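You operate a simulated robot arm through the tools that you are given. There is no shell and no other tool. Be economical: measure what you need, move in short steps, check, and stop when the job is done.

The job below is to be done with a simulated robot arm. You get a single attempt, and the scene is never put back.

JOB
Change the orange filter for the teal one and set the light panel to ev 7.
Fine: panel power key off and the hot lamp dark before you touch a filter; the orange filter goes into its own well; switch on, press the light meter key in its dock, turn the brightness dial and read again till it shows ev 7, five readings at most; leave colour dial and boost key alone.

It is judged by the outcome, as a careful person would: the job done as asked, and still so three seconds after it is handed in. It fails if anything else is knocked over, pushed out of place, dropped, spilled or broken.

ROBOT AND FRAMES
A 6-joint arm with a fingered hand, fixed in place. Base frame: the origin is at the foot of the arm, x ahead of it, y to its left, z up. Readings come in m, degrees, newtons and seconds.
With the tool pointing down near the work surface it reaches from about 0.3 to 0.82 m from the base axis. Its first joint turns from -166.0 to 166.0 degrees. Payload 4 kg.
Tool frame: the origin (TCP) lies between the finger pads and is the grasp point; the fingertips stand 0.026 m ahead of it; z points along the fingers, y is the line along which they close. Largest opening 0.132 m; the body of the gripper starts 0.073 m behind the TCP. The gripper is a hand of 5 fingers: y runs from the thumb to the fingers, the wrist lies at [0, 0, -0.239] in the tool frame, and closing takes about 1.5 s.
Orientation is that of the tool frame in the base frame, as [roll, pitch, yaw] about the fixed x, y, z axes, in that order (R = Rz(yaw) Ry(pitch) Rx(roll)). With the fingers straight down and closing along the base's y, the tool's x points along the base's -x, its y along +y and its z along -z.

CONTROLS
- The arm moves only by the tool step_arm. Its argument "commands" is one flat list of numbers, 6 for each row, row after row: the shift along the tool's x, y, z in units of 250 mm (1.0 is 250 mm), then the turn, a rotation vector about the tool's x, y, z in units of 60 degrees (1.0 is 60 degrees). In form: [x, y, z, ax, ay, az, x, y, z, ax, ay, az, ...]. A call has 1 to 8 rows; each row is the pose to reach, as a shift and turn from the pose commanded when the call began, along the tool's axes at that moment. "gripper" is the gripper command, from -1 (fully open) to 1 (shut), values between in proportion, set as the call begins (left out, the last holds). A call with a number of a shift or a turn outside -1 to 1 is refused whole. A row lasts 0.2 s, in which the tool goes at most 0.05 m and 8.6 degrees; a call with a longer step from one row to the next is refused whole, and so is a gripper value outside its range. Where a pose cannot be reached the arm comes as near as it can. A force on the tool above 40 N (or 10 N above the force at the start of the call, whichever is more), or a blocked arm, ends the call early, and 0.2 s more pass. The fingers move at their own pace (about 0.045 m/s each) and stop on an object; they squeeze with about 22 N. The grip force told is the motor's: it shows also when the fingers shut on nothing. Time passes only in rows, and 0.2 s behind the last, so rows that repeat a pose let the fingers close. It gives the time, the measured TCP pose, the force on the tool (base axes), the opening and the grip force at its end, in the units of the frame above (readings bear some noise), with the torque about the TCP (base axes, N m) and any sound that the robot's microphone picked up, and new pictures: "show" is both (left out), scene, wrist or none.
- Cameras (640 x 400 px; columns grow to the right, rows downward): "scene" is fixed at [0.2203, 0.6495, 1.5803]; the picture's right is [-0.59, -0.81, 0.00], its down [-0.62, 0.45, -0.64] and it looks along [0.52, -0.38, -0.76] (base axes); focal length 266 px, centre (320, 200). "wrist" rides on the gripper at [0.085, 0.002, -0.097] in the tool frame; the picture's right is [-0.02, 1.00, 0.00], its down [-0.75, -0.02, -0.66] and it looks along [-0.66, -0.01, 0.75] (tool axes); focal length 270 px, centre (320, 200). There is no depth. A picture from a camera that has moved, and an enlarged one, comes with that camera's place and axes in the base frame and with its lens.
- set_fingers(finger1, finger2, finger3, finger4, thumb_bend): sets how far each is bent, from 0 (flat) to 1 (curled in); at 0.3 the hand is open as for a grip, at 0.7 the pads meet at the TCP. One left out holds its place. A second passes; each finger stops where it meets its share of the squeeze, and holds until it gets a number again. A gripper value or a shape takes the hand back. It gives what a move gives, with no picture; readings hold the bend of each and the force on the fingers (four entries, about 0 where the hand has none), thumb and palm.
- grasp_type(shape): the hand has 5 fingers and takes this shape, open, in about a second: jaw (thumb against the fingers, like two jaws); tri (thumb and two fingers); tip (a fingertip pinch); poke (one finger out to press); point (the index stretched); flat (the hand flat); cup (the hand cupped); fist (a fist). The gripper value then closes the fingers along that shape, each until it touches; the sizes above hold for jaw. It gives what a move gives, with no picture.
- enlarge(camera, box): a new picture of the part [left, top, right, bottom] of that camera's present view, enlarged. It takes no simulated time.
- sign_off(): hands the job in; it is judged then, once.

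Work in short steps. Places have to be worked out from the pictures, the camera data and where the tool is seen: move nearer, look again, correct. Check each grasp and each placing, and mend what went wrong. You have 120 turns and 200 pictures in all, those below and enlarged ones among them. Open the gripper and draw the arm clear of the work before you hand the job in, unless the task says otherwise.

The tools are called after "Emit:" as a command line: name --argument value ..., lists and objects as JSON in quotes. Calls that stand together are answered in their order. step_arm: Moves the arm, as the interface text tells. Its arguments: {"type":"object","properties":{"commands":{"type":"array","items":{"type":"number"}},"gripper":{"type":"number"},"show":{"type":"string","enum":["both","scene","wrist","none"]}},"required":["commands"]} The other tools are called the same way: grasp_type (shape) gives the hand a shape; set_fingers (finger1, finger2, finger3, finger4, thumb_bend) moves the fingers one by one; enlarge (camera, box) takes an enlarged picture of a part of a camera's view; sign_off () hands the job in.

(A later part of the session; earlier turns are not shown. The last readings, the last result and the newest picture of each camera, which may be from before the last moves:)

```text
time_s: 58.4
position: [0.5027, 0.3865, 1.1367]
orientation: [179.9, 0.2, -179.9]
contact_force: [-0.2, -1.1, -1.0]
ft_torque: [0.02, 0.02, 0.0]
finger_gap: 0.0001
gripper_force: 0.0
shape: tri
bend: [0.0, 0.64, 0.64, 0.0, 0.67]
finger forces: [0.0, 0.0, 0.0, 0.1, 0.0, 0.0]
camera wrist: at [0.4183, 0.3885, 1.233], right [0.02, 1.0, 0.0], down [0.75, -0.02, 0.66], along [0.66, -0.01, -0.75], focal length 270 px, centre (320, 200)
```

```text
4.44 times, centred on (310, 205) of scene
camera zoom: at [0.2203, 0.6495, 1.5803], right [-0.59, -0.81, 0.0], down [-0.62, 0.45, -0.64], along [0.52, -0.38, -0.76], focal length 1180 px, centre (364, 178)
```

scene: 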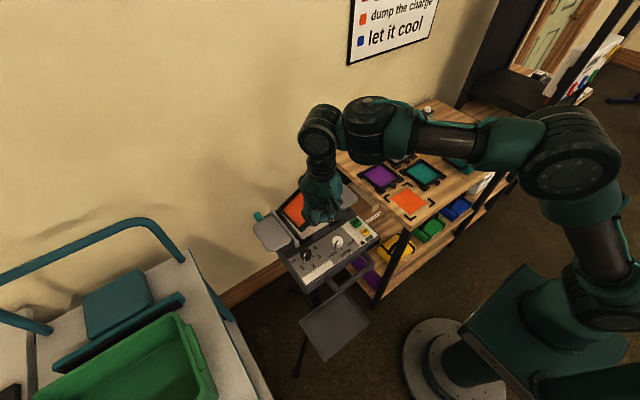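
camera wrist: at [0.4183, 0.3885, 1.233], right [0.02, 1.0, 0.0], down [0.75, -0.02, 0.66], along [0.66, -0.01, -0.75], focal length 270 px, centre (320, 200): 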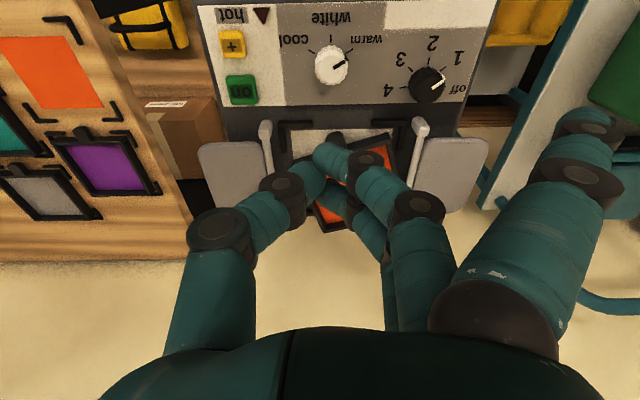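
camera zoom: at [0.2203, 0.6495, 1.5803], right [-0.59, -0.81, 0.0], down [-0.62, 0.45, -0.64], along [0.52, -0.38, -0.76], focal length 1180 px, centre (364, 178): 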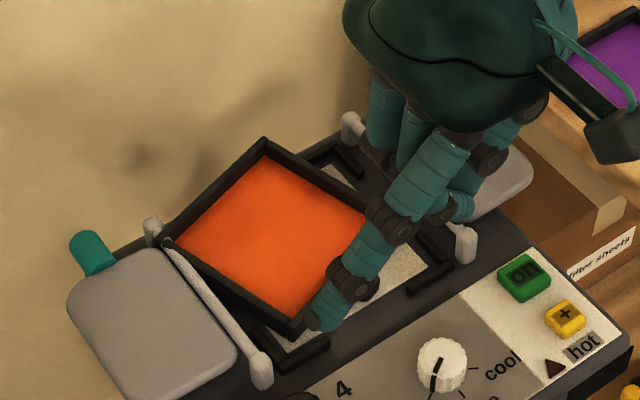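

The tab pinch is inherently twisting. Better: span the filter lengthwise, thumb on the tab end and fingers 2+3 on the back bar (span ≈0.126, fits). The filter now lies at yaw ≈17.5°, centre ≈(0.619, 0.424). I shape the hand and start turning.

Emit:
set_fingers --finger1 1 --finger2 0.26 --finger3 0.26 --finger4 1 --thumb_bend 0.26

Emit:
step_arm --commands '[-0.05, 0.02, 0, 0, 0, 0.125, -0.1, 0.04, 0, 0, 0, 0.25, -0.15, 0.06, 0, 0, 0, 0.375, -0.2, 0.08, 0, 0, 0, 0.5, -0.25, 0.1, 0, 0, 0, 0.625, -0.3, 0.12, 0, 0, 0, 0.75, -0.36, 0.14, 0, 0, 0, 0.875, -0.413, 0.15, 0, 0, 0, 1.0]' --show "none"

Emit:
step_arm --commands '[0, 0, 0, 0, 0, 0.1, 0, 0, 0, 0, 0, 0.208, 0, 0, 0, 0, 0, 0.208]'

```text
time_s: 59.4
position: [0.5027, 0.3867, 1.1376]
orientation: [179.8, 0.4, -180.0]
contact_force: [0.3, 0.1, -1.1]
ft_torque: [-0.05, 0.03, 0.02]
finger_gap: 0.0665
gripper_force: 0.0
shape: fingers
bend: [1.0, 0.26, 0.26, 1.0, 0.26]
finger forces: [0.0, 0.1, 0.0, 0.0, 0.0, 0.0]
```

```text
time_s: 61.1
position: [0.6064, 0.4248, 1.1292]
orientation: [179.4, -0.1, 119.8]
contact_force: [0.1, 0.9, -0.3]
ft_torque: [0.01, -0.05, -0.02]
finger_gap: 0.0663
gripper_force: 0.1
shape: fingers
bend: [1.0, 0.26, 0.26, 1.0, 0.26]
finger forces: [0.0, 0.0, 0.0, 0.0, 0.0, 0.1]
out of reach, approached as far as the arm can: row 8
```

```text
time_s: 62.0
position: [0.6056, 0.4234, 1.1277]
orientation: [179.5, -0.1, 107.5]
contact_force: [-0.7, 0.2, -0.1]
ft_torque: [0.0, 0.01, 0.0]
finger_gap: 0.0663
gripper_force: 0.0
shape: fingers
bend: [1.0, 0.26, 0.26, 1.0, 0.26]
finger forces: [0.0, 0.0, 0.1, 0.0, 0.0, 0.0]
camera wrist: at [0.5821, 0.5048, 1.2251], right [0.96, 0.28, 0.01], down [0.21, -0.73, 0.66], along [0.19, -0.63, -0.75], focal length 270 px, centre (320, 200)
```

scene: 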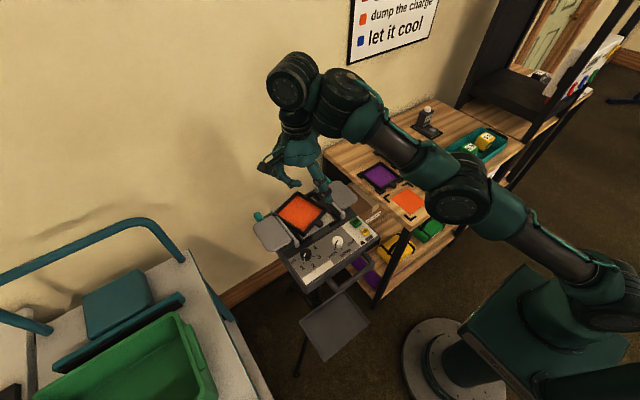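
wrist: 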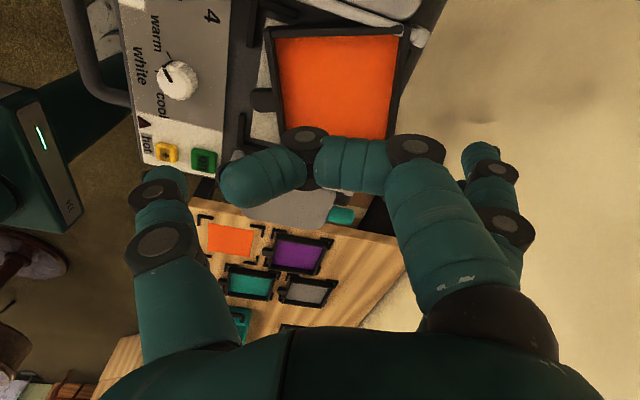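

The hand's closing axis matches the filter's axis nicely. I lower to just above.

Emit:
step_arm --commands '[0, 0, 0.08, 0, 0, 0, 0, 0, 0.16, 0, 0, 0, 0, 0, 0.24, 0, 0, 0, 0, 0, 0.32, 0, 0, 0, 0, 0, 0.32, 0, 0, 0]' --show "wrist"

Emit:
enlarge --camera "scene" --box '[250, 150, 370, 250]'

```text
time_s: 63.1
position: [0.6058, 0.426, 1.0475]
orientation: [179.7, -0.1, 107.6]
contact_force: [0.2, 0.7, -0.1]
ft_torque: [0.01, -0.02, 0.0]
finger_gap: 0.0666
gripper_force: 0.0
shape: fingers
bend: [1.0, 0.26, 0.26, 1.0, 0.26]
finger forces: [0.0, 0.0, 0.0, 0.0, 0.1, 0.0]
camera wrist: at [0.5823, 0.5052, 1.1444], right [0.96, 0.28, 0.01], down [0.21, -0.73, 0.66], along [0.19, -0.63, -0.75], focal length 270 px, centre (320, 200)
```

wrist: 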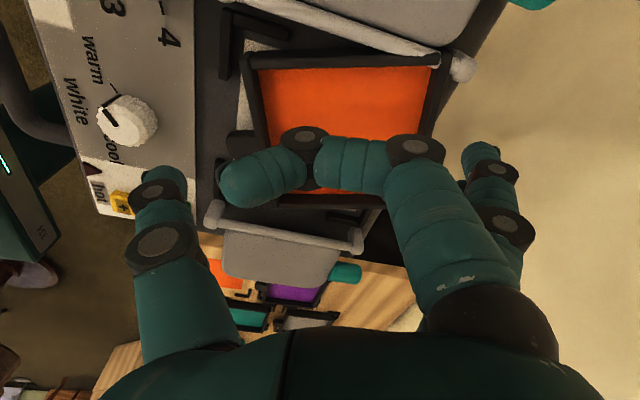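

```text
4.00 times, centred on (310, 200) of scene
camera zoom: at [0.2203, 0.6495, 1.5803], right [-0.59, -0.81, 0.0], down [-0.62, 0.45, -0.64], along [0.52, -0.38, -0.76], focal length 1062 px, centre (360, 200)
```

zoom: 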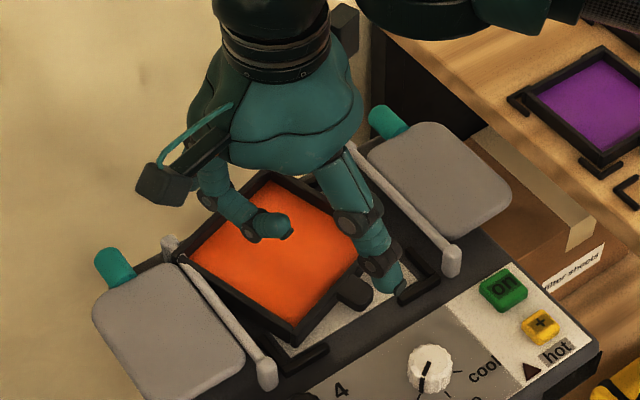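

Aligned in both views. Lowering to grasp height in small steps.

Emit:
step_arm --commands '[0, 0, 0.06, 0, 0, 0, 0, 0, 0.11, 0, 0, 0, 0, 0, 0.14, 0, 0, 0, 0, 0, 0.16, 0, 0, 0, 0, 0, 0.172, 0, 0, 0]' --show "none"

Emit:
enlarge --camera "scene" --box '[260, 170, 360, 250]'

```text
time_s: 64.3
position: [0.6058, 0.4249, 1.0059]
orientation: [179.6, -0.1, 107.6]
contact_force: [1.1, 0.5, -0.3]
ft_torque: [0.0, -0.03, 0.01]
finger_gap: 0.0662
gripper_force: 0.2
shape: fingers
bend: [1.0, 0.26, 0.26, 1.0, 0.26]
finger forces: [0.1, 0.1, 0.1, 0.0, 0.0, 0.1]
```

```text
5.00 times, centred on (310, 210) of scene
camera zoom: at [0.2203, 0.6495, 1.5803], right [-0.59, -0.81, 0.0], down [-0.62, 0.45, -0.64], along [0.52, -0.38, -0.76], focal length 1327 px, centre (370, 150)
```

zoom: 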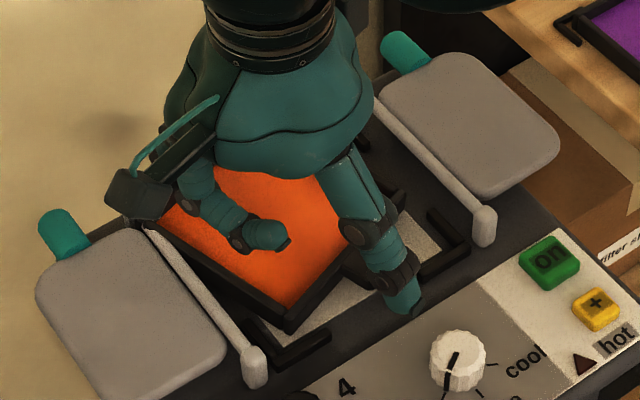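

Thumb is right in front of the tab, no contact. Closing thumb and fingers 2+3.

Emit:
set_fingers --finger2 0.6 --finger3 0.6 --thumb_bend 0.55

Emit:
enlarge --camera "scene" --box '[260, 170, 360, 250]'

Emit:
enlarge --camera "wrist" --box '[140, 40, 560, 300]'

```text
time_s: 65.3
position: [0.6052, 0.4249, 1.0054]
orientation: [179.6, -0.2, 107.7]
contact_force: [-2.5, 0.0, 6.0]
ft_torque: [0.0, 0.0, -0.02]
finger_gap: 0.0635
gripper_force: 16.2
shape: fingers
bend: [1.0, 0.33, 0.33, 1.0, 0.38]
finger forces: [0.1, 7.9, 7.7, 0.0, 16.2, 0.0]
```

```text
5.00 times, centred on (310, 210) of scene
camera zoom: at [0.2203, 0.6495, 1.5803], right [-0.59, -0.81, 0.0], down [-0.62, 0.45, -0.64], along [0.52, -0.38, -0.76], focal length 1327 px, centre (370, 150)
```

zoom: 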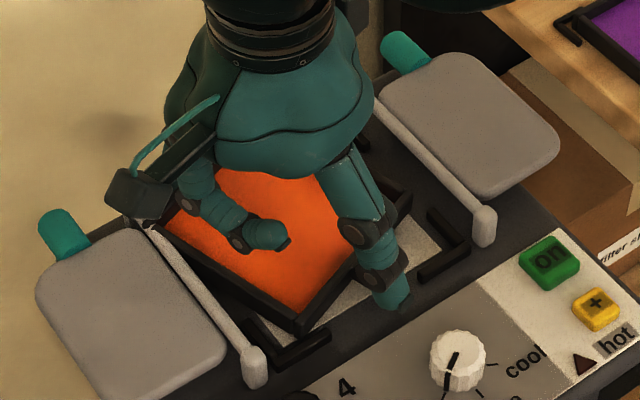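

```text
1.52 times, centred on (350, 170) of wrist
camera zoom: at [0.582, 0.5056, 1.102], right [0.96, 0.28, 0.01], down [0.21, -0.73, 0.66], along [0.19, -0.63, -0.75], focal length 412 px, centre (274, 246)
```

zoom: 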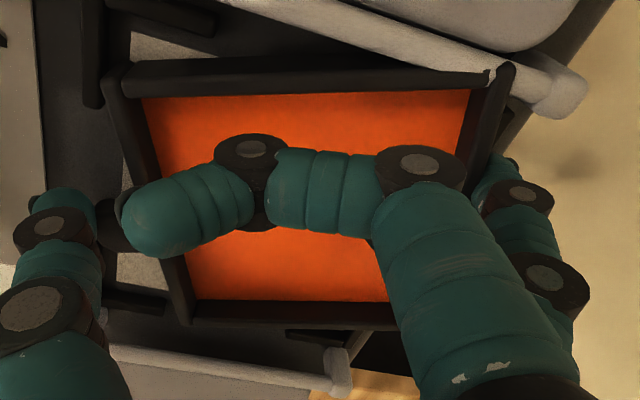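

Balanced grip (8+8 vs 16 N). I lift slowly 8 mm and check.

Emit:
step_arm --commands '[0, 0, -0.008, 0, 0, 0, 0, 0, -0.016, 0, 0, 0, 0, 0, -0.024, 0, 0, 0, 0, 0, -0.032, 0, 0, 0]' --show "none"

Emit:
enlarge --camera "wrist" --box '[140, 40, 560, 300]'

```text
time_s: 66.3
position: [0.6061, 0.4241, 1.0134]
orientation: [179.7, -0.1, 107.5]
contact_force: [0.6, 0.2, -1.5]
ft_torque: [0.01, 0.01, 0.0]
finger_gap: 0.0629
gripper_force: 15.6
shape: fingers
bend: [1.0, 0.33, 0.33, 1.0, 0.38]
finger forces: [0.0, 8.5, 8.5, 0.1, 14.5, 0.1]
```

```text
1.52 times, centred on (350, 170) of wrist
camera zoom: at [0.5829, 0.5052, 1.1096], right [0.96, 0.28, 0.01], down [0.21, -0.72, 0.66], along [0.19, -0.63, -0.75], focal length 412 px, centre (274, 246)
```

zoom: 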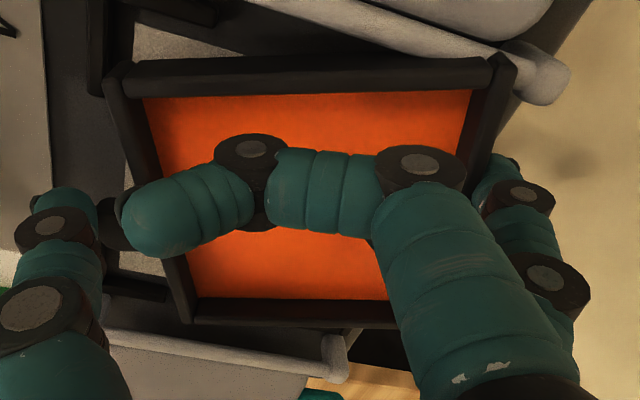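

The filter rides up cleanly. I lift higher, then carry it in two legs toward the orange well.

Emit:
step_arm --commands '[0, 0, -0.05, 0, 0, 0, 0, 0, -0.12, 0, 0, 0, 0, 0, -0.19, 0, 0, 0, 0, 0, -0.26, 0, 0, 0, 0, 0, -0.28, 0, 0, 0]' --show "none"

Emit:
step_arm --commands '[-0.05, -0.03, 0, 0, 0, 0.03, -0.13, -0.08, 0, 0, 0, 0.07, -0.23, -0.14, 0, 0, 0, 0.11, -0.33, -0.2, 0, 0, 0, 0.15, -0.43, -0.26, 0, 0, 0, 0.19, -0.53, -0.32, 0, 0, 0, 0.23, -0.63, -0.38, 0, 0, 0, 0.27, -0.7, -0.41, 0, 0, 0, 0.292]' --show "both"

```text
time_s: 67.5
position: [0.605, 0.4237, 1.0835]
orientation: [179.6, -0.1, 107.6]
contact_force: [0.2, -1.0, -0.9]
ft_torque: [-0.01, 0.01, 0.0]
finger_gap: 0.063
gripper_force: 16.0
shape: fingers
bend: [1.0, 0.33, 0.33, 1.0, 0.38]
finger forces: [0.1, 8.5, 8.4, 0.1, 14.4, 0.0]
```

```text
time_s: 69.3
position: [0.5601, 0.2269, 1.0812]
orientation: [179.8, -0.2, 90.0]
contact_force: [-0.4, -0.1, -0.1]
ft_torque: [0.02, 0.01, 0.03]
finger_gap: 0.0628
gripper_force: 15.1
shape: fingers
bend: [1.0, 0.33, 0.33, 1.0, 0.39]
finger forces: [0.1, 8.3, 8.4, 0.0, 14.2, 0.0]
camera wrist: at [0.5626, 0.3104, 1.1789], right [1.0, -0.02, 0.01], down [-0.02, -0.76, 0.65], along [-0.01, -0.65, -0.76], focal length 270 px, centre (320, 200)
```

scene: 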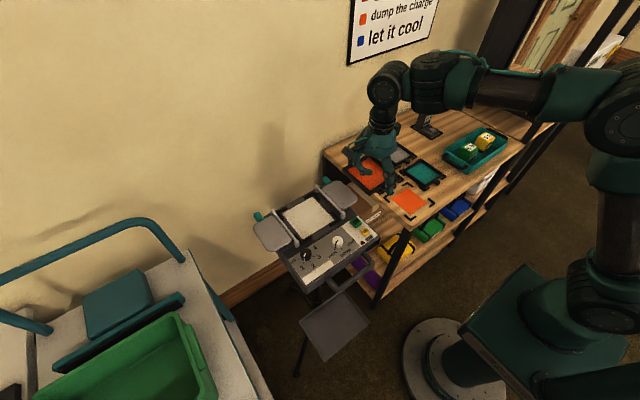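
wrist: 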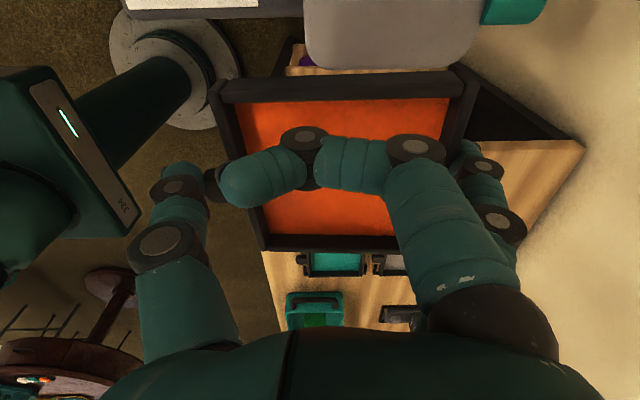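

Filter is square in the grip, centre at tool ≈(-0.004, 0.010). I carry it over the orange well.

Emit:
step_arm --commands '[-0.08, -0.02, 0, 0, 0, 0, -0.19, -0.05, 0, 0, 0, 0, -0.31, -0.08, 0, 0, 0, 0, -0.43, -0.11, 0.05, 0, 0, 0, -0.55, -0.14, 0.12, 0, 0, 0, -0.66, -0.16, 0.2, 0, 0, 0, -0.74, -0.172, 0.28, 0, 0, 0, -0.77, -0.172, 0.34, 0, 0, 0]'

Emit:
enlarge --camera "scene" --box '[360, 130, 470, 230]'

```text
time_s: 71.2
position: [0.5173, 0.0345, 0.9963]
orientation: [179.8, -0.1, 90.0]
contact_force: [-0.1, 0.0, -0.3]
ft_torque: [0.0, 0.02, 0.0]
finger_gap: 0.0631
gripper_force: 15.7
shape: fingers
bend: [1.0, 0.33, 0.33, 1.0, 0.39]
finger forces: [0.0, 8.1, 8.3, 0.1, 14.0, 0.0]
camera wrist: at [0.52, 0.1183, 1.0929], right [1.0, -0.02, 0.01], down [-0.02, -0.76, 0.65], along [-0.01, -0.65, -0.76], focal length 270 px, centre (320, 200)
```

scene: 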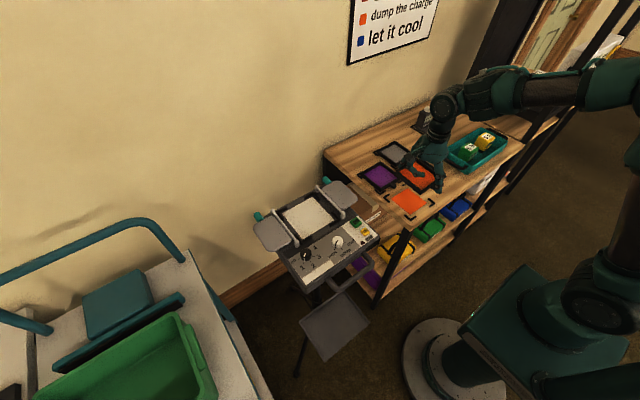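
wrist: 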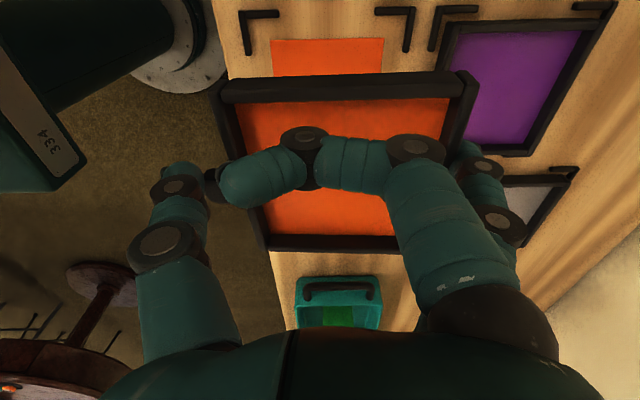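

```text
4.00 times, centred on (415, 180) of scene
camera zoom: at [0.2203, 0.6495, 1.5803], right [-0.59, -0.81, 0.0], down [-0.62, 0.45, -0.64], along [0.52, -0.38, -0.76], focal length 1062 px, centre (-60, 280)
```

zoom: 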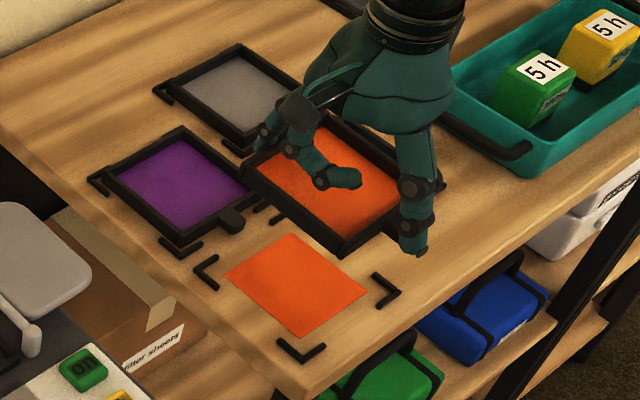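

Well centre refined to (0.526, 0.033). I shift 3 mm +y and lower to ~2 cm above.

Emit:
step_arm --commands '[0.004, -0.002, 0.06, 0, 0, 0, 0.01, -0.003, 0.14, 0, 0, 0, 0.012, -0.003, 0.22, 0, 0, 0, 0.012, -0.003, 0.3, 0, 0, 0, 0.012, -0.003, 0.34, 0, 0, 0, 0.012, -0.003, 0.34, 0, 0, 0]' --show "wrist"

Emit:
enlarge --camera "scene" --box '[360, 150, 460, 230]'

```text
time_s: 72.5
position: [0.5192, 0.0379, 0.9117]
orientation: [179.7, -0.2, 90.0]
contact_force: [-0.5, 0.5, -0.9]
ft_torque: [0.0, -0.01, 0.03]
finger_gap: 0.0629
gripper_force: 14.8
shape: fingers
bend: [1.0, 0.33, 0.33, 1.0, 0.39]
finger forces: [0.0, 8.0, 8.3, 0.0, 13.9, 0.0]
camera wrist: at [0.5198, 0.1215, 1.0082], right [1.0, -0.02, 0.01], down [-0.02, -0.76, 0.66], along [-0.01, -0.66, -0.76], focal length 270 px, centre (320, 200)
```

wrist: 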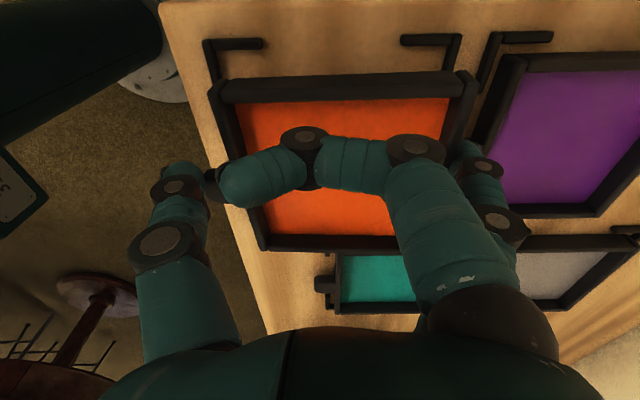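

```text
5.00 times, centred on (410, 190) of scene
camera zoom: at [0.2203, 0.6495, 1.5803], right [-0.59, -0.81, 0.0], down [-0.62, 0.45, -0.64], along [0.52, -0.38, -0.76], focal length 1327 px, centre (-130, 250)
```

zoom: 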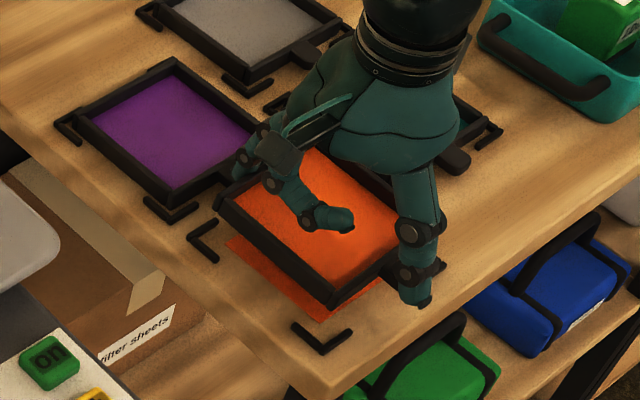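

Alignment within tolerance. I lower slowly until contact.

Emit:
step_arm --commands '[0, -0.002, 0.03, 0, 0, 0, 0, -0.004, 0.06, 0, 0, 0, 0, -0.004, 0.08, 0, 0, 0, 0, -0.004, 0.1, 0, 0, 0]' --show "wrist"

Emit:
enlarge --camera "scene" --box '[370, 160, 450, 230]'

```text
time_s: 73.5
position: [0.5158, 0.038, 0.8857]
orientation: [179.6, -0.2, 90.1]
contact_force: [-0.8, 0.5, 1.0]
ft_torque: [-0.03, -0.1, 0.0]
finger_gap: 0.0627
gripper_force: 16.5
shape: fingers
bend: [1.0, 0.33, 0.33, 1.0, 0.39]
finger forces: [0.0, 8.1, 10.4, 0.0, 13.8, 0.0]
camera wrist: at [0.5186, 0.1219, 0.9835], right [1.0, -0.02, 0.01], down [-0.02, -0.76, 0.66], along [-0.01, -0.65, -0.76], focal length 270 px, centre (320, 200)
```

wrist: 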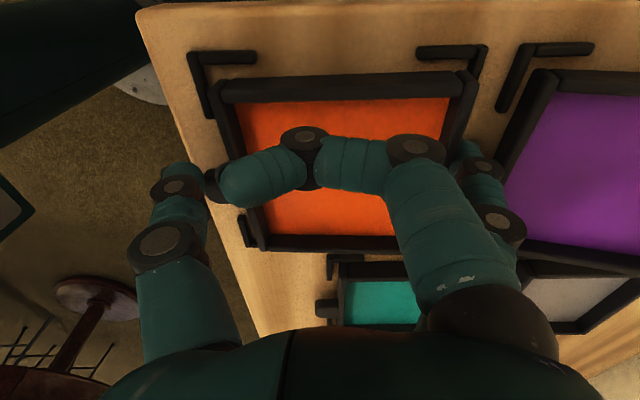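

```text
5.71 times, centred on (410, 195) of scene
camera zoom: at [0.2203, 0.6495, 1.5803], right [-0.59, -0.81, 0.0], down [-0.62, 0.45, -0.64], along [0.52, -0.38, -0.76], focal length 1517 px, centre (-194, 229)
```

zoom: 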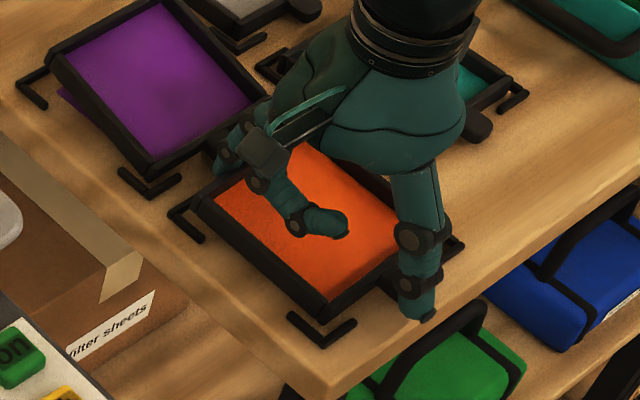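

The purple filter looks disturbed in the scene view; zooming in before doing anything more.

Emit:
enlarge --camera "scene" --box '[360, 155, 420, 205]'

Emit:
enlarge --camera "wrist" --box '[420, 20, 640, 290]'

```text
8.00 times, centred on (390, 180) of scene
camera zoom: at [0.2203, 0.6495, 1.5803], right [-0.59, -0.81, 0.0], down [-0.62, 0.45, -0.64], along [0.52, -0.38, -0.76], focal length 2124 px, centre (-240, 360)
```

zoom: 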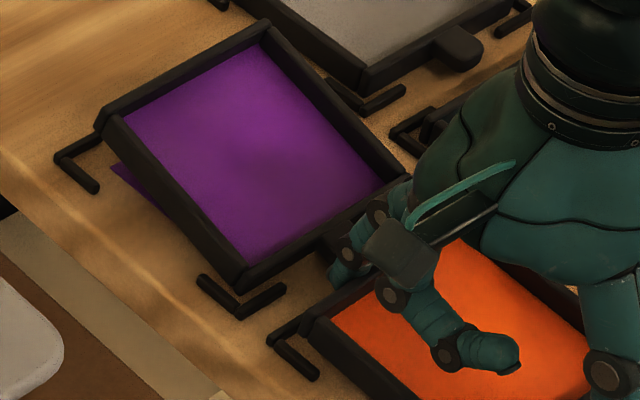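

```text
1.48 times, centred on (530, 155) of wrist
camera zoom: at [0.5186, 0.1219, 0.9835], right [1.0, -0.02, 0.01], down [-0.02, -0.76, 0.66], along [-0.01, -0.65, -0.76], focal length 400 px, centre (9, 267)
```

zoom: 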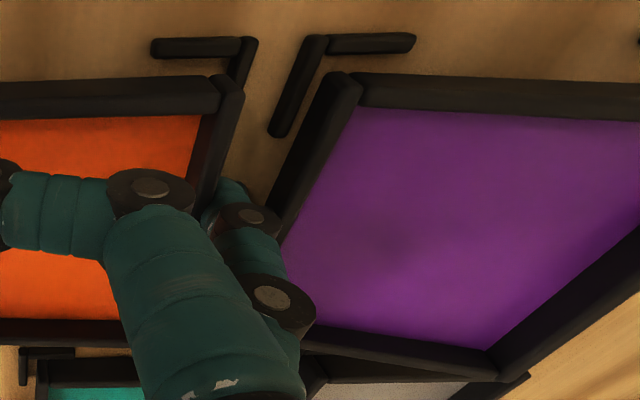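

The back fingers are pressing on the purple filter's tab and tipping it. I raise very slowly to let it settle back.

Emit:
step_arm --commands '[0, 0, -0.01, 0, 0, 0, 0, 0, -0.02, 0, 0, 0, 0, 0, -0.03, 0, 0, 0, 0, 0, -0.04, 0, 0, 0, 0, 0, -0.05, 0, 0, 0, 0, 0, -0.06, 0, 0, 0, 0, 0, -0.07, 0, 0, 0, 0, 0, -0.08, 0, 0, 0]' --show "none"

Emit:
enlarge --camera "scene" --box '[350, 150, 430, 210]'

```text
time_s: 75.3
position: [0.5168, 0.0371, 0.9059]
orientation: [179.7, -0.2, 90.0]
contact_force: [0.2, 0.1, -0.9]
ft_torque: [0.02, 0.02, -0.03]
finger_gap: 0.0627
gripper_force: 14.7
shape: fingers
bend: [1.0, 0.33, 0.33, 1.0, 0.39]
finger forces: [0.0, 8.2, 7.9, 0.0, 13.8, 0.0]
```

```text
6.67 times, centred on (390, 180) of scene
camera zoom: at [0.2203, 0.6495, 1.5803], right [-0.59, -0.81, 0.0], down [-0.62, 0.45, -0.64], along [0.52, -0.38, -0.76], focal length 1770 px, centre (-147, 333)
```

zoom: 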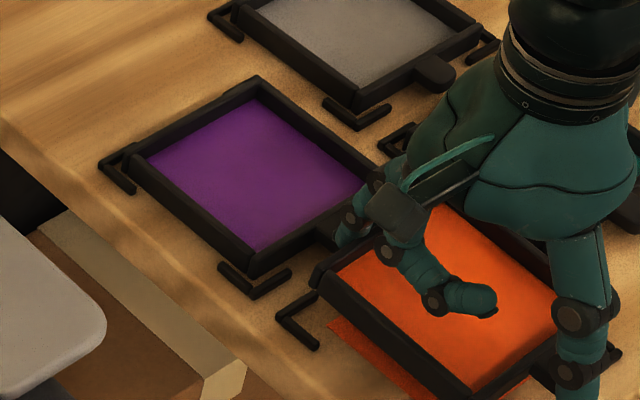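

Purple has settled flat back in its well. Back fingers need more room, so I'll set the orange filter down ~2 cm forward (toward -x), resting on the front brackets, then nudge it back by the tab into its well.

Emit:
step_arm --commands '[0, -0.04, 0, 0, 0, 0, 0, -0.084, 0, 0, 0, 0, 0, -0.084, 0.02, 0, 0, 0, 0, -0.084, 0.04, 0, 0, 0, 0, -0.084, 0.05, 0, 0, 0, 0, -0.084, 0.06, 0, 0, 0]' --show "wrist"

Emit:
enlarge --camera "scene" --box '[360, 155, 450, 225]'

```text
time_s: 76.8
position: [0.4951, 0.0362, 0.8906]
orientation: [179.5, -0.2, 89.8]
contact_force: [0.3, 0.0, -0.2]
ft_torque: [-0.05, 0.02, -0.02]
finger_gap: 0.0628
gripper_force: 14.6
shape: fingers
bend: [1.0, 0.33, 0.33, 1.0, 0.39]
finger forces: [0.0, 8.3, 7.7, 0.1, 14.0, 0.0]
camera wrist: at [0.4977, 0.1215, 0.9877], right [1.0, -0.02, 0.01], down [-0.02, -0.76, 0.65], along [-0.01, -0.65, -0.76], focal length 270 px, centre (320, 200)
```

wrist: 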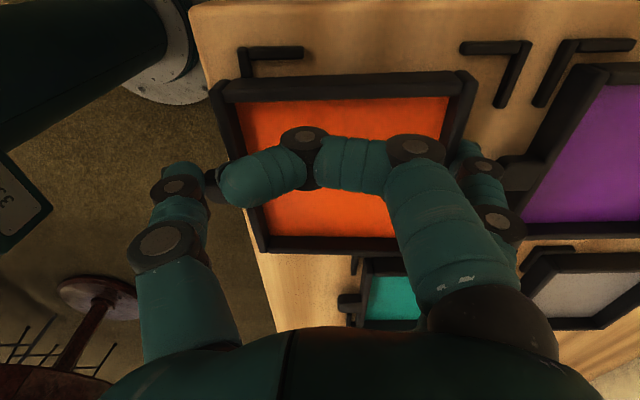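

```text
5.71 times, centred on (405, 190) of scene
camera zoom: at [0.2203, 0.6495, 1.5803], right [-0.59, -0.81, 0.0], down [-0.62, 0.45, -0.64], along [0.52, -0.38, -0.76], focal length 1517 px, centre (-166, 257)
```

zoom: 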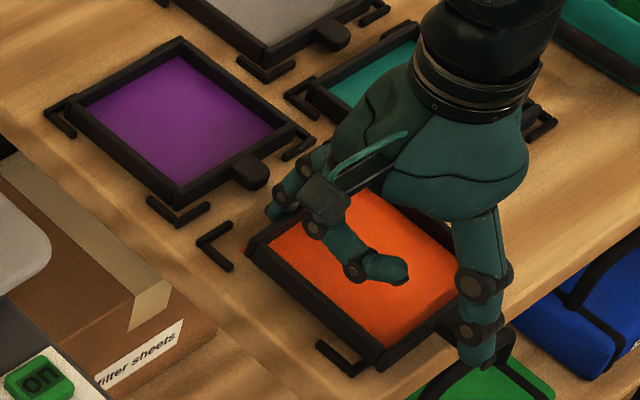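

Purple tab is now clear. I lower gently to contact.

Emit:
step_arm --commands '[0, 0, 0.008, 0, 0, 0, 0, 0, 0.016, 0, 0, 0, 0, 0, 0.024, 0, 0, 0]' --show "none"

```text
time_s: 77.5
position: [0.4969, 0.0384, 0.886]
orientation: [179.5, -0.3, 90.0]
contact_force: [0.0, 3.6, 23.9]
ft_torque: [-0.06, 0.87, -0.48]
finger_gap: 0.0632
gripper_force: 16.4
shape: fingers
bend: [1.0, 0.33, 0.33, 1.0, 0.39]
finger forces: [0.0, 7.5, 7.6, 0.1, 19.4, 0.0]
```

Front is resting on the front brackets. I ease up slightly and open the fingers.

Emit:
step_arm --commands '[0, 0, -0.006, 0, 0, 0, 0, 0, -0.006, 0, 0, 0]' --show "none"

Emit:
set_fingers --finger2 0.26 --finger3 0.26 --thumb_bend 0.3

Emit:
enlarge --camera "wrist" --box '[140, 20, 640, 300]'

Emit:
enlarge --camera "scene" --box '[360, 155, 450, 225]'

```text
time_s: 78.2
position: [0.4965, 0.0373, 0.8862]
orientation: [179.7, -0.4, 90.1]
contact_force: [0.2, 3.4, 7.6]
ft_torque: [-0.01, 0.35, -0.12]
finger_gap: 0.063
gripper_force: 14.9
shape: fingers
bend: [1.0, 0.33, 0.33, 1.0, 0.39]
finger forces: [0.1, 7.2, 7.8, 0.0, 14.5, 0.0]
```

```text
time_s: 79.2
position: [0.4954, 0.0372, 0.8878]
orientation: [179.8, -0.2, 90.0]
contact_force: [-0.1, 0.7, -0.3]
ft_torque: [0.01, 0.04, -0.04]
finger_gap: 0.0646
gripper_force: 0.1
shape: fingers
bend: [1.0, 0.26, 0.26, 1.0, 0.3]
finger forces: [0.0, 0.1, 0.0, 0.1, 0.0, 0.0]
```

```text
1.28 times, centred on (390, 160) of wrist
camera zoom: at [0.4983, 0.1215, 0.9841], right [1.0, -0.02, 0.01], down [-0.02, -0.76, 0.66], along [-0.01, -0.66, -0.76], focal length 346 px, centre (230, 251)
```

zoom: 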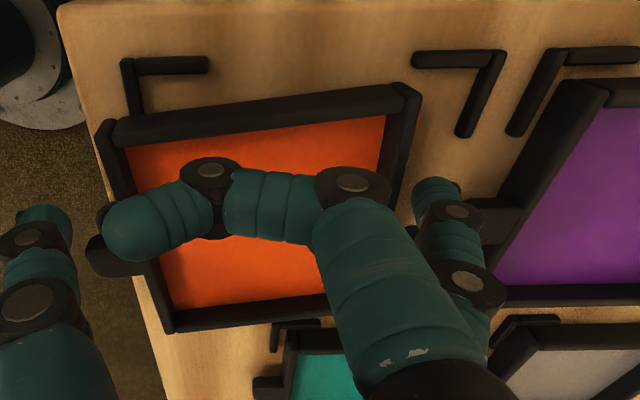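

```text
5.71 times, centred on (405, 190) of scene
camera zoom: at [0.2203, 0.6495, 1.5803], right [-0.59, -0.81, 0.0], down [-0.62, 0.45, -0.64], along [0.52, -0.38, -0.76], focal length 1517 px, centre (-166, 257)
```

zoom: 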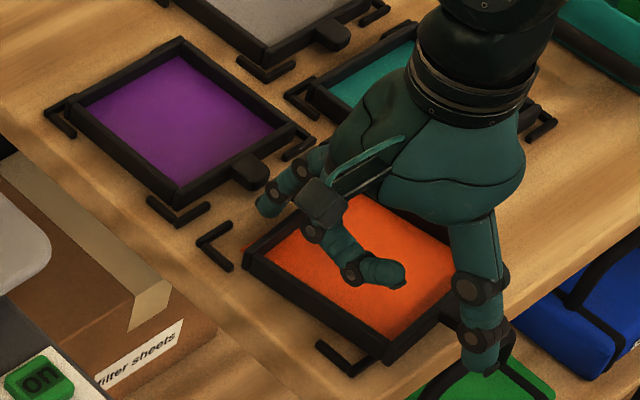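

Released and stable. I raise and rotate the hand back to yaw 180 for a side-to-side (y-span) regrasp to seat it precisely.

Emit:
step_arm --commands '[0, 0, -0.06, 0, 0, 0, 0, 0, -0.2, 0, 0, 0, 0, 0, -0.36, 0, 0, -0.12, 0, 0, -0.44, 0, 0, -0.25, 0, 0, -0.44, 0, 0, -0.38, 0, 0, -0.44, 0, 0, -0.51, 0, 0, -0.44, 0, 0, -0.64, 0, 0, -0.44, 0, 0, -0.77]' --show "none"

Emit:
step_arm --commands '[0, 0, 0, 0, 0, -0.13, 0, 0, 0, 0, 0, -0.26, 0, 0, 0, 0, 0, -0.39, 0, 0, 0, 0, 0, -0.52, 0, 0, 0, 0, 0, -0.65, 0, 0, 0, 0, 0, -0.73, 0, 0, 0, 0, 0, -0.73]'

```text
time_s: 81.0
position: [0.4952, 0.037, 0.9964]
orientation: [179.7, 0.1, 136.4]
contact_force: [-0.1, 0.1, 0.2]
ft_torque: [-0.01, 0.01, 0.0]
finger_gap: 0.0646
gripper_force: 0.0
shape: fingers
bend: [1.0, 0.26, 0.26, 1.0, 0.3]
finger forces: [0.1, 0.0, 0.0, 0.1, 0.1, 0.0]
```

```text
time_s: 82.5
position: [0.4956, 0.0379, 0.9952]
orientation: [179.7, 0.2, 180.0]
contact_force: [-0.4, 0.4, -0.3]
ft_torque: [-0.01, 0.03, 0.0]
finger_gap: 0.0649
gripper_force: 0.1
shape: fingers
bend: [1.0, 0.26, 0.26, 1.0, 0.3]
finger forces: [0.0, 0.0, 0.0, 0.0, 0.0, 0.0]
camera wrist: at [0.4115, 0.0386, 1.0921], right [0.02, 1.0, 0.0], down [0.75, -0.02, 0.66], along [0.66, -0.01, -0.75], focal length 270 px, centre (320, 200)
```

scene: 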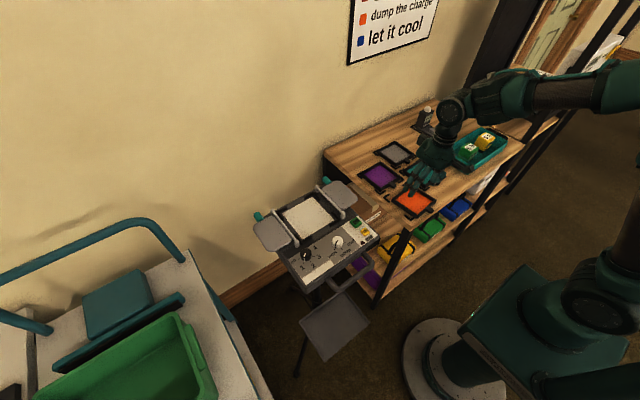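
wrist: 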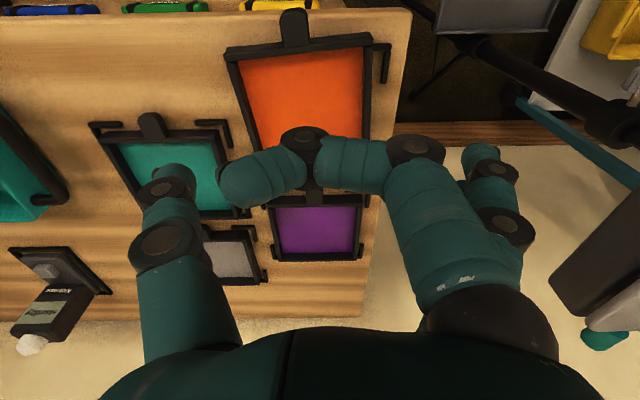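

Orange filter centre ≈(0.510, 0.028), yaw ≈5°. I align for the y-span grasp and come down to just above it.

Emit:
set_fingers --finger2 0.32 --finger3 0.32 --thumb_bend 0.34

Emit:
step_arm --commands '[-0.04, -0.02, 0.08, 0, 0, -0.05, -0.0736, -0.0376, 0.16, 0, 0, -0.087, -0.0736, -0.0376, 0.24, 0, 0, -0.087, -0.0736, -0.0376, 0.27, 0, 0, -0.087, -0.0736, -0.0376, 0.27, 0, 0, -0.087]' --show "wrist"

Emit:
enlarge --camera "scene" --box '[370, 150, 460, 220]'

```text
time_s: 83.5
position: [0.4964, 0.0377, 0.9963]
orientation: [179.7, 0.3, -180.0]
contact_force: [0.7, -0.2, 0.4]
ft_torque: [0.01, 0.01, -0.02]
finger_gap: 0.0623
gripper_force: 0.0
shape: fingers
bend: [1.0, 0.32, 0.32, 1.0, 0.34]
finger forces: [0.1, 0.0, 0.1, 0.0, 0.1, 0.1]
```

```text
time_s: 84.8
position: [0.5136, 0.0287, 0.9286]
orientation: [179.8, 0.3, -174.6]
contact_force: [0.4, -0.2, -0.8]
ft_torque: [-0.01, 0.02, 0.02]
finger_gap: 0.0624
gripper_force: 0.0
shape: fingers
bend: [1.0, 0.32, 0.32, 1.0, 0.34]
finger forces: [0.1, 0.1, 0.0, 0.1, 0.0, 0.0]
camera wrist: at [0.4305, 0.0216, 1.0244], right [-0.07, 1.0, 0.0], down [0.75, 0.05, 0.66], along [0.66, 0.05, -0.75], focal length 270 px, centre (320, 200)
```

wrist: 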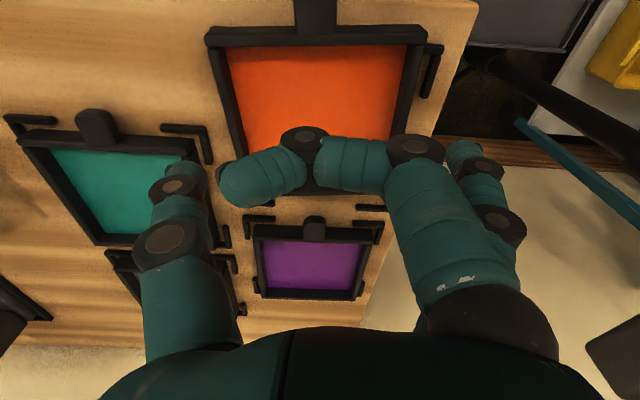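

```text
5.71 times, centred on (415, 185) of scene
camera zoom: at [0.2203, 0.6495, 1.5803], right [-0.59, -0.81, 0.0], down [-0.62, 0.45, -0.64], along [0.52, -0.38, -0.76], focal length 1517 px, centre (-223, 286)
```

zoom: 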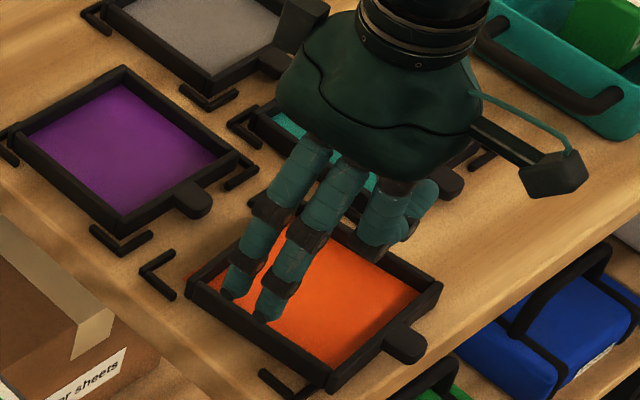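

Alignment looks right. Lowering to grasp height.

Emit:
step_arm --commands '[0, 0, 0.05, 0, 0, 0, 0, 0, 0.1, 0, 0, 0, 0, 0, 0.13, 0, 0, 0, 0, 0, 0.155, 0, 0, 0]' --show "none"

Emit:
enlarge --camera "scene" --box '[370, 150, 460, 220]'

Emit:
enlarge --camera "wrist" --box '[100, 0, 560, 280]'

```text
time_s: 85.8
position: [0.5149, 0.0289, 0.8899]
orientation: [179.9, 0.4, -174.6]
contact_force: [-0.6, -0.5, 0.3]
ft_torque: [0.02, -0.01, 0.0]
finger_gap: 0.0624
gripper_force: 0.0
shape: fingers
bend: [1.0, 0.32, 0.32, 1.0, 0.34]
finger forces: [0.0, 0.2, 0.0, 0.0, 0.0, 0.1]
```

```text
5.71 times, centred on (415, 185) of scene
camera zoom: at [0.2203, 0.6495, 1.5803], right [-0.59, -0.81, 0.0], down [-0.62, 0.45, -0.64], along [0.52, -0.38, -0.76], focal length 1517 px, centre (-223, 286)
```

zoom: 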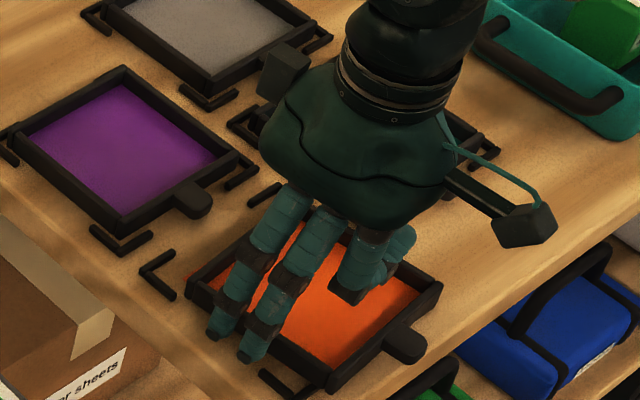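

```text
1.39 times, centred on (330, 140) of wrist
camera zoom: at [0.4306, 0.022, 0.9866], right [-0.07, 1.0, 0.0], down [0.75, 0.05, 0.66], along [0.66, 0.05, -0.75], focal length 376 px, centre (306, 284)
```

zoom: 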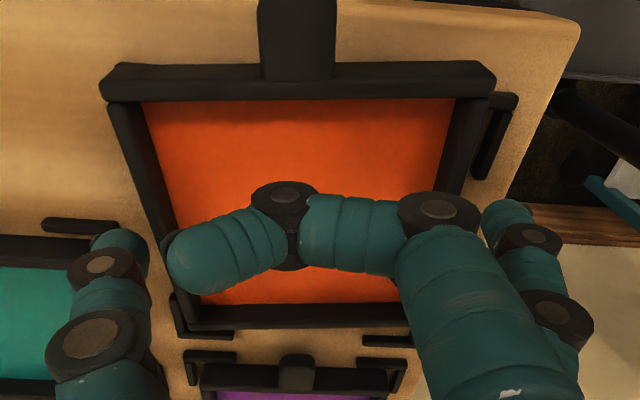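

Fingers straddle the frame. Closing.

Emit:
set_fingers --finger2 0.65 --finger3 0.65 --thumb_bend 0.6

Emit:
step_arm --commands '[0, 0, -0.02, 0, 0, 0, 0, 0, -0.05, 0, 0, 0.04, 0, 0, -0.08, 0, 0, 0.09, 0, 0, -0.08, 0, 0, 0.09]' --show "wrist"

Emit:
enlarge --camera "scene" --box '[370, 150, 460, 220]'

```text
time_s: 86.8
position: [0.5153, 0.0288, 0.89]
orientation: [179.7, 0.4, -174.9]
contact_force: [0.7, -1.5, 2.1]
ft_torque: [-0.15, -0.05, -0.01]
finger_gap: 0.0581
gripper_force: 16.5
shape: fingers
bend: [1.0, 0.36, 0.36, 1.0, 0.46]
finger forces: [0.0, 7.9, 7.7, 0.0, 16.8, 0.0]
```

```text
time_s: 87.8
position: [0.5136, 0.0287, 0.9108]
orientation: [179.8, 0.3, 179.8]
contact_force: [-0.2, 0.2, -0.5]
ft_torque: [0.02, 0.0, -0.01]
finger_gap: 0.0579
gripper_force: 16.3
shape: fingers
bend: [1.0, 0.36, 0.36, 1.0, 0.46]
finger forces: [0.0, 8.1, 7.9, 0.1, 15.7, 0.0]
camera wrist: at [0.4301, 0.0303, 1.0065], right [0.02, 1.0, 0.0], down [0.75, -0.02, 0.66], along [0.66, -0.01, -0.75], focal length 270 px, centre (320, 200)
```

wrist: 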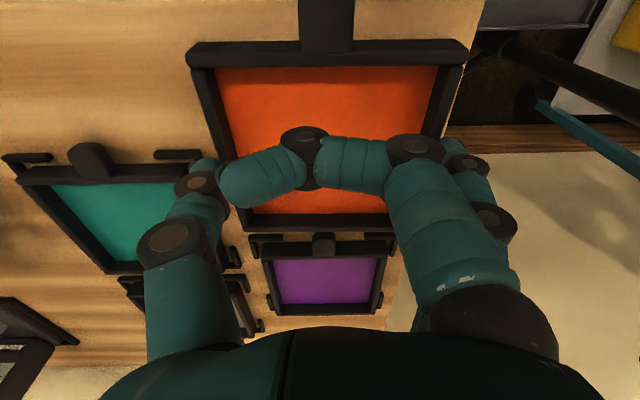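

```text
5.71 times, centred on (415, 185) of scene
camera zoom: at [0.2203, 0.6495, 1.5803], right [-0.59, -0.81, 0.0], down [-0.62, 0.45, -0.64], along [0.52, -0.38, -0.76], focal length 1517 px, centre (-223, 286)
```

zoom: 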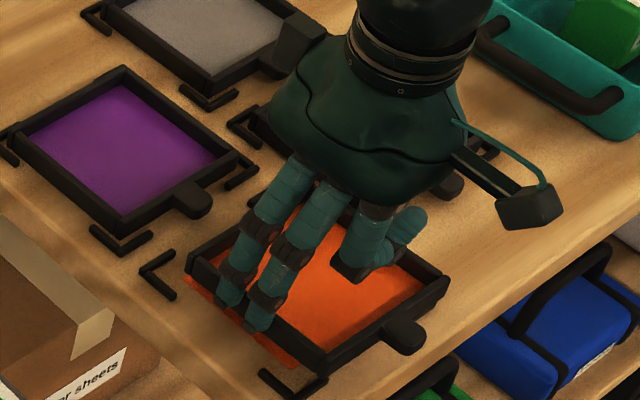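

Held squarely. I move +23 mm in x over the well and check.

Emit:
step_arm --commands '[-0.045, 0, 0, 0, 0, 0, -0.092, 0, 0, 0, 0, 0, -0.092, 0, 0.03, 0, 0, 0, -0.092, 0, 0.03, 0, 0, 0]' --show "wrist"

Emit:
enlarge --camera "scene" --box '[370, 150, 460, 220]'

```text
time_s: 88.8
position: [0.5384, 0.0274, 0.9027]
orientation: [179.8, 0.3, 179.9]
contact_force: [0.2, 0.1, -0.1]
ft_torque: [0.0, 0.0, 0.02]
finger_gap: 0.0576
gripper_force: 15.9
shape: fingers
bend: [1.0, 0.36, 0.36, 1.0, 0.46]
finger forces: [0.1, 8.2, 7.9, 0.0, 15.7, 0.0]
camera wrist: at [0.4537, 0.0294, 0.9985], right [0.02, 1.0, 0.0], down [0.75, -0.02, 0.66], along [0.66, -0.01, -0.75], focal length 270 px, centre (320, 200)
```

wrist: 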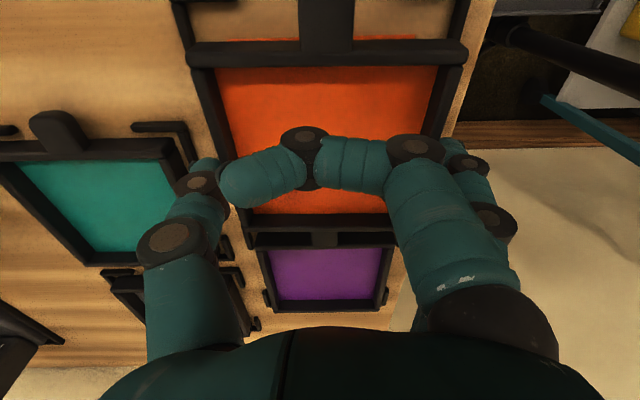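

```text
5.71 times, centred on (415, 185) of scene
camera zoom: at [0.2203, 0.6495, 1.5803], right [-0.59, -0.81, 0.0], down [-0.62, 0.45, -0.64], along [0.52, -0.38, -0.76], focal length 1517 px, centre (-223, 286)
```

zoom: 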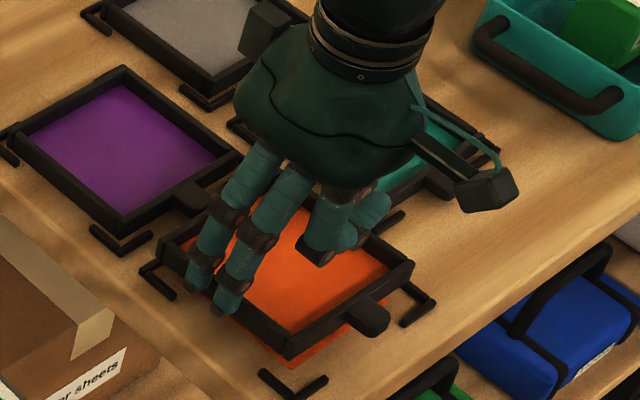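

Y matches the well centre (0.032). Lowering gently.

Emit:
step_arm --commands '[0, 0, 0.02, 0, 0, 0, 0, 0, 0.036, 0, 0, 0, 0, 0, 0.048, 0, 0, 0, 0, 0, 0.058, 0, 0, 0]' --show "none"

Emit:
enlarge --camera "scene" --box '[370, 150, 460, 220]'

Emit:
enlarge --camera "wrist" --box '[100, 0, 560, 280]'

```text
time_s: 89.8
position: [0.5383, 0.0287, 0.8895]
orientation: [179.8, 0.5, 179.8]
contact_force: [-2.3, -1.6, 18.5]
ft_torque: [-0.54, -0.04, -0.11]
finger_gap: 0.0576
gripper_force: 17.2
shape: fingers
bend: [1.0, 0.36, 0.36, 1.0, 0.47]
finger forces: [0.0, 8.1, 7.1, 0.1, 18.3, 0.0]
```

```text
5.71 times, centred on (415, 185) of scene
camera zoom: at [0.2203, 0.6495, 1.5803], right [-0.59, -0.81, 0.0], down [-0.62, 0.45, -0.64], along [0.52, -0.38, -0.76], focal length 1517 px, centre (-223, 286)
```

zoom: 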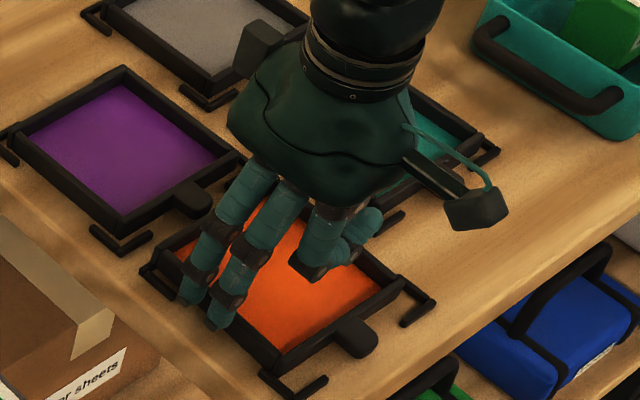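

```text
1.39 times, centred on (330, 140) of wrist
camera zoom: at [0.4535, 0.0302, 0.9852], right [0.02, 1.0, 0.0], down [0.75, -0.02, 0.66], along [0.66, -0.01, -0.75], focal length 376 px, centre (306, 284)
```

zoom: 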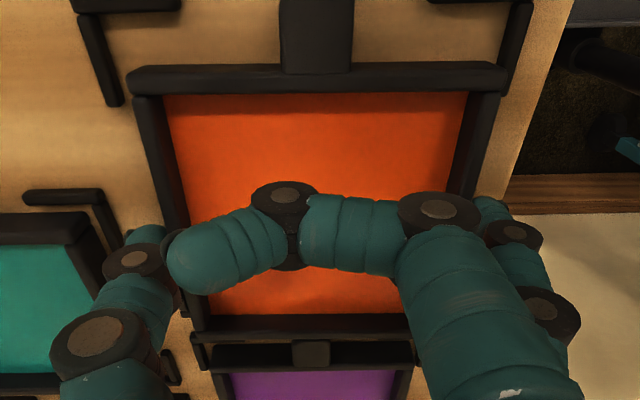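

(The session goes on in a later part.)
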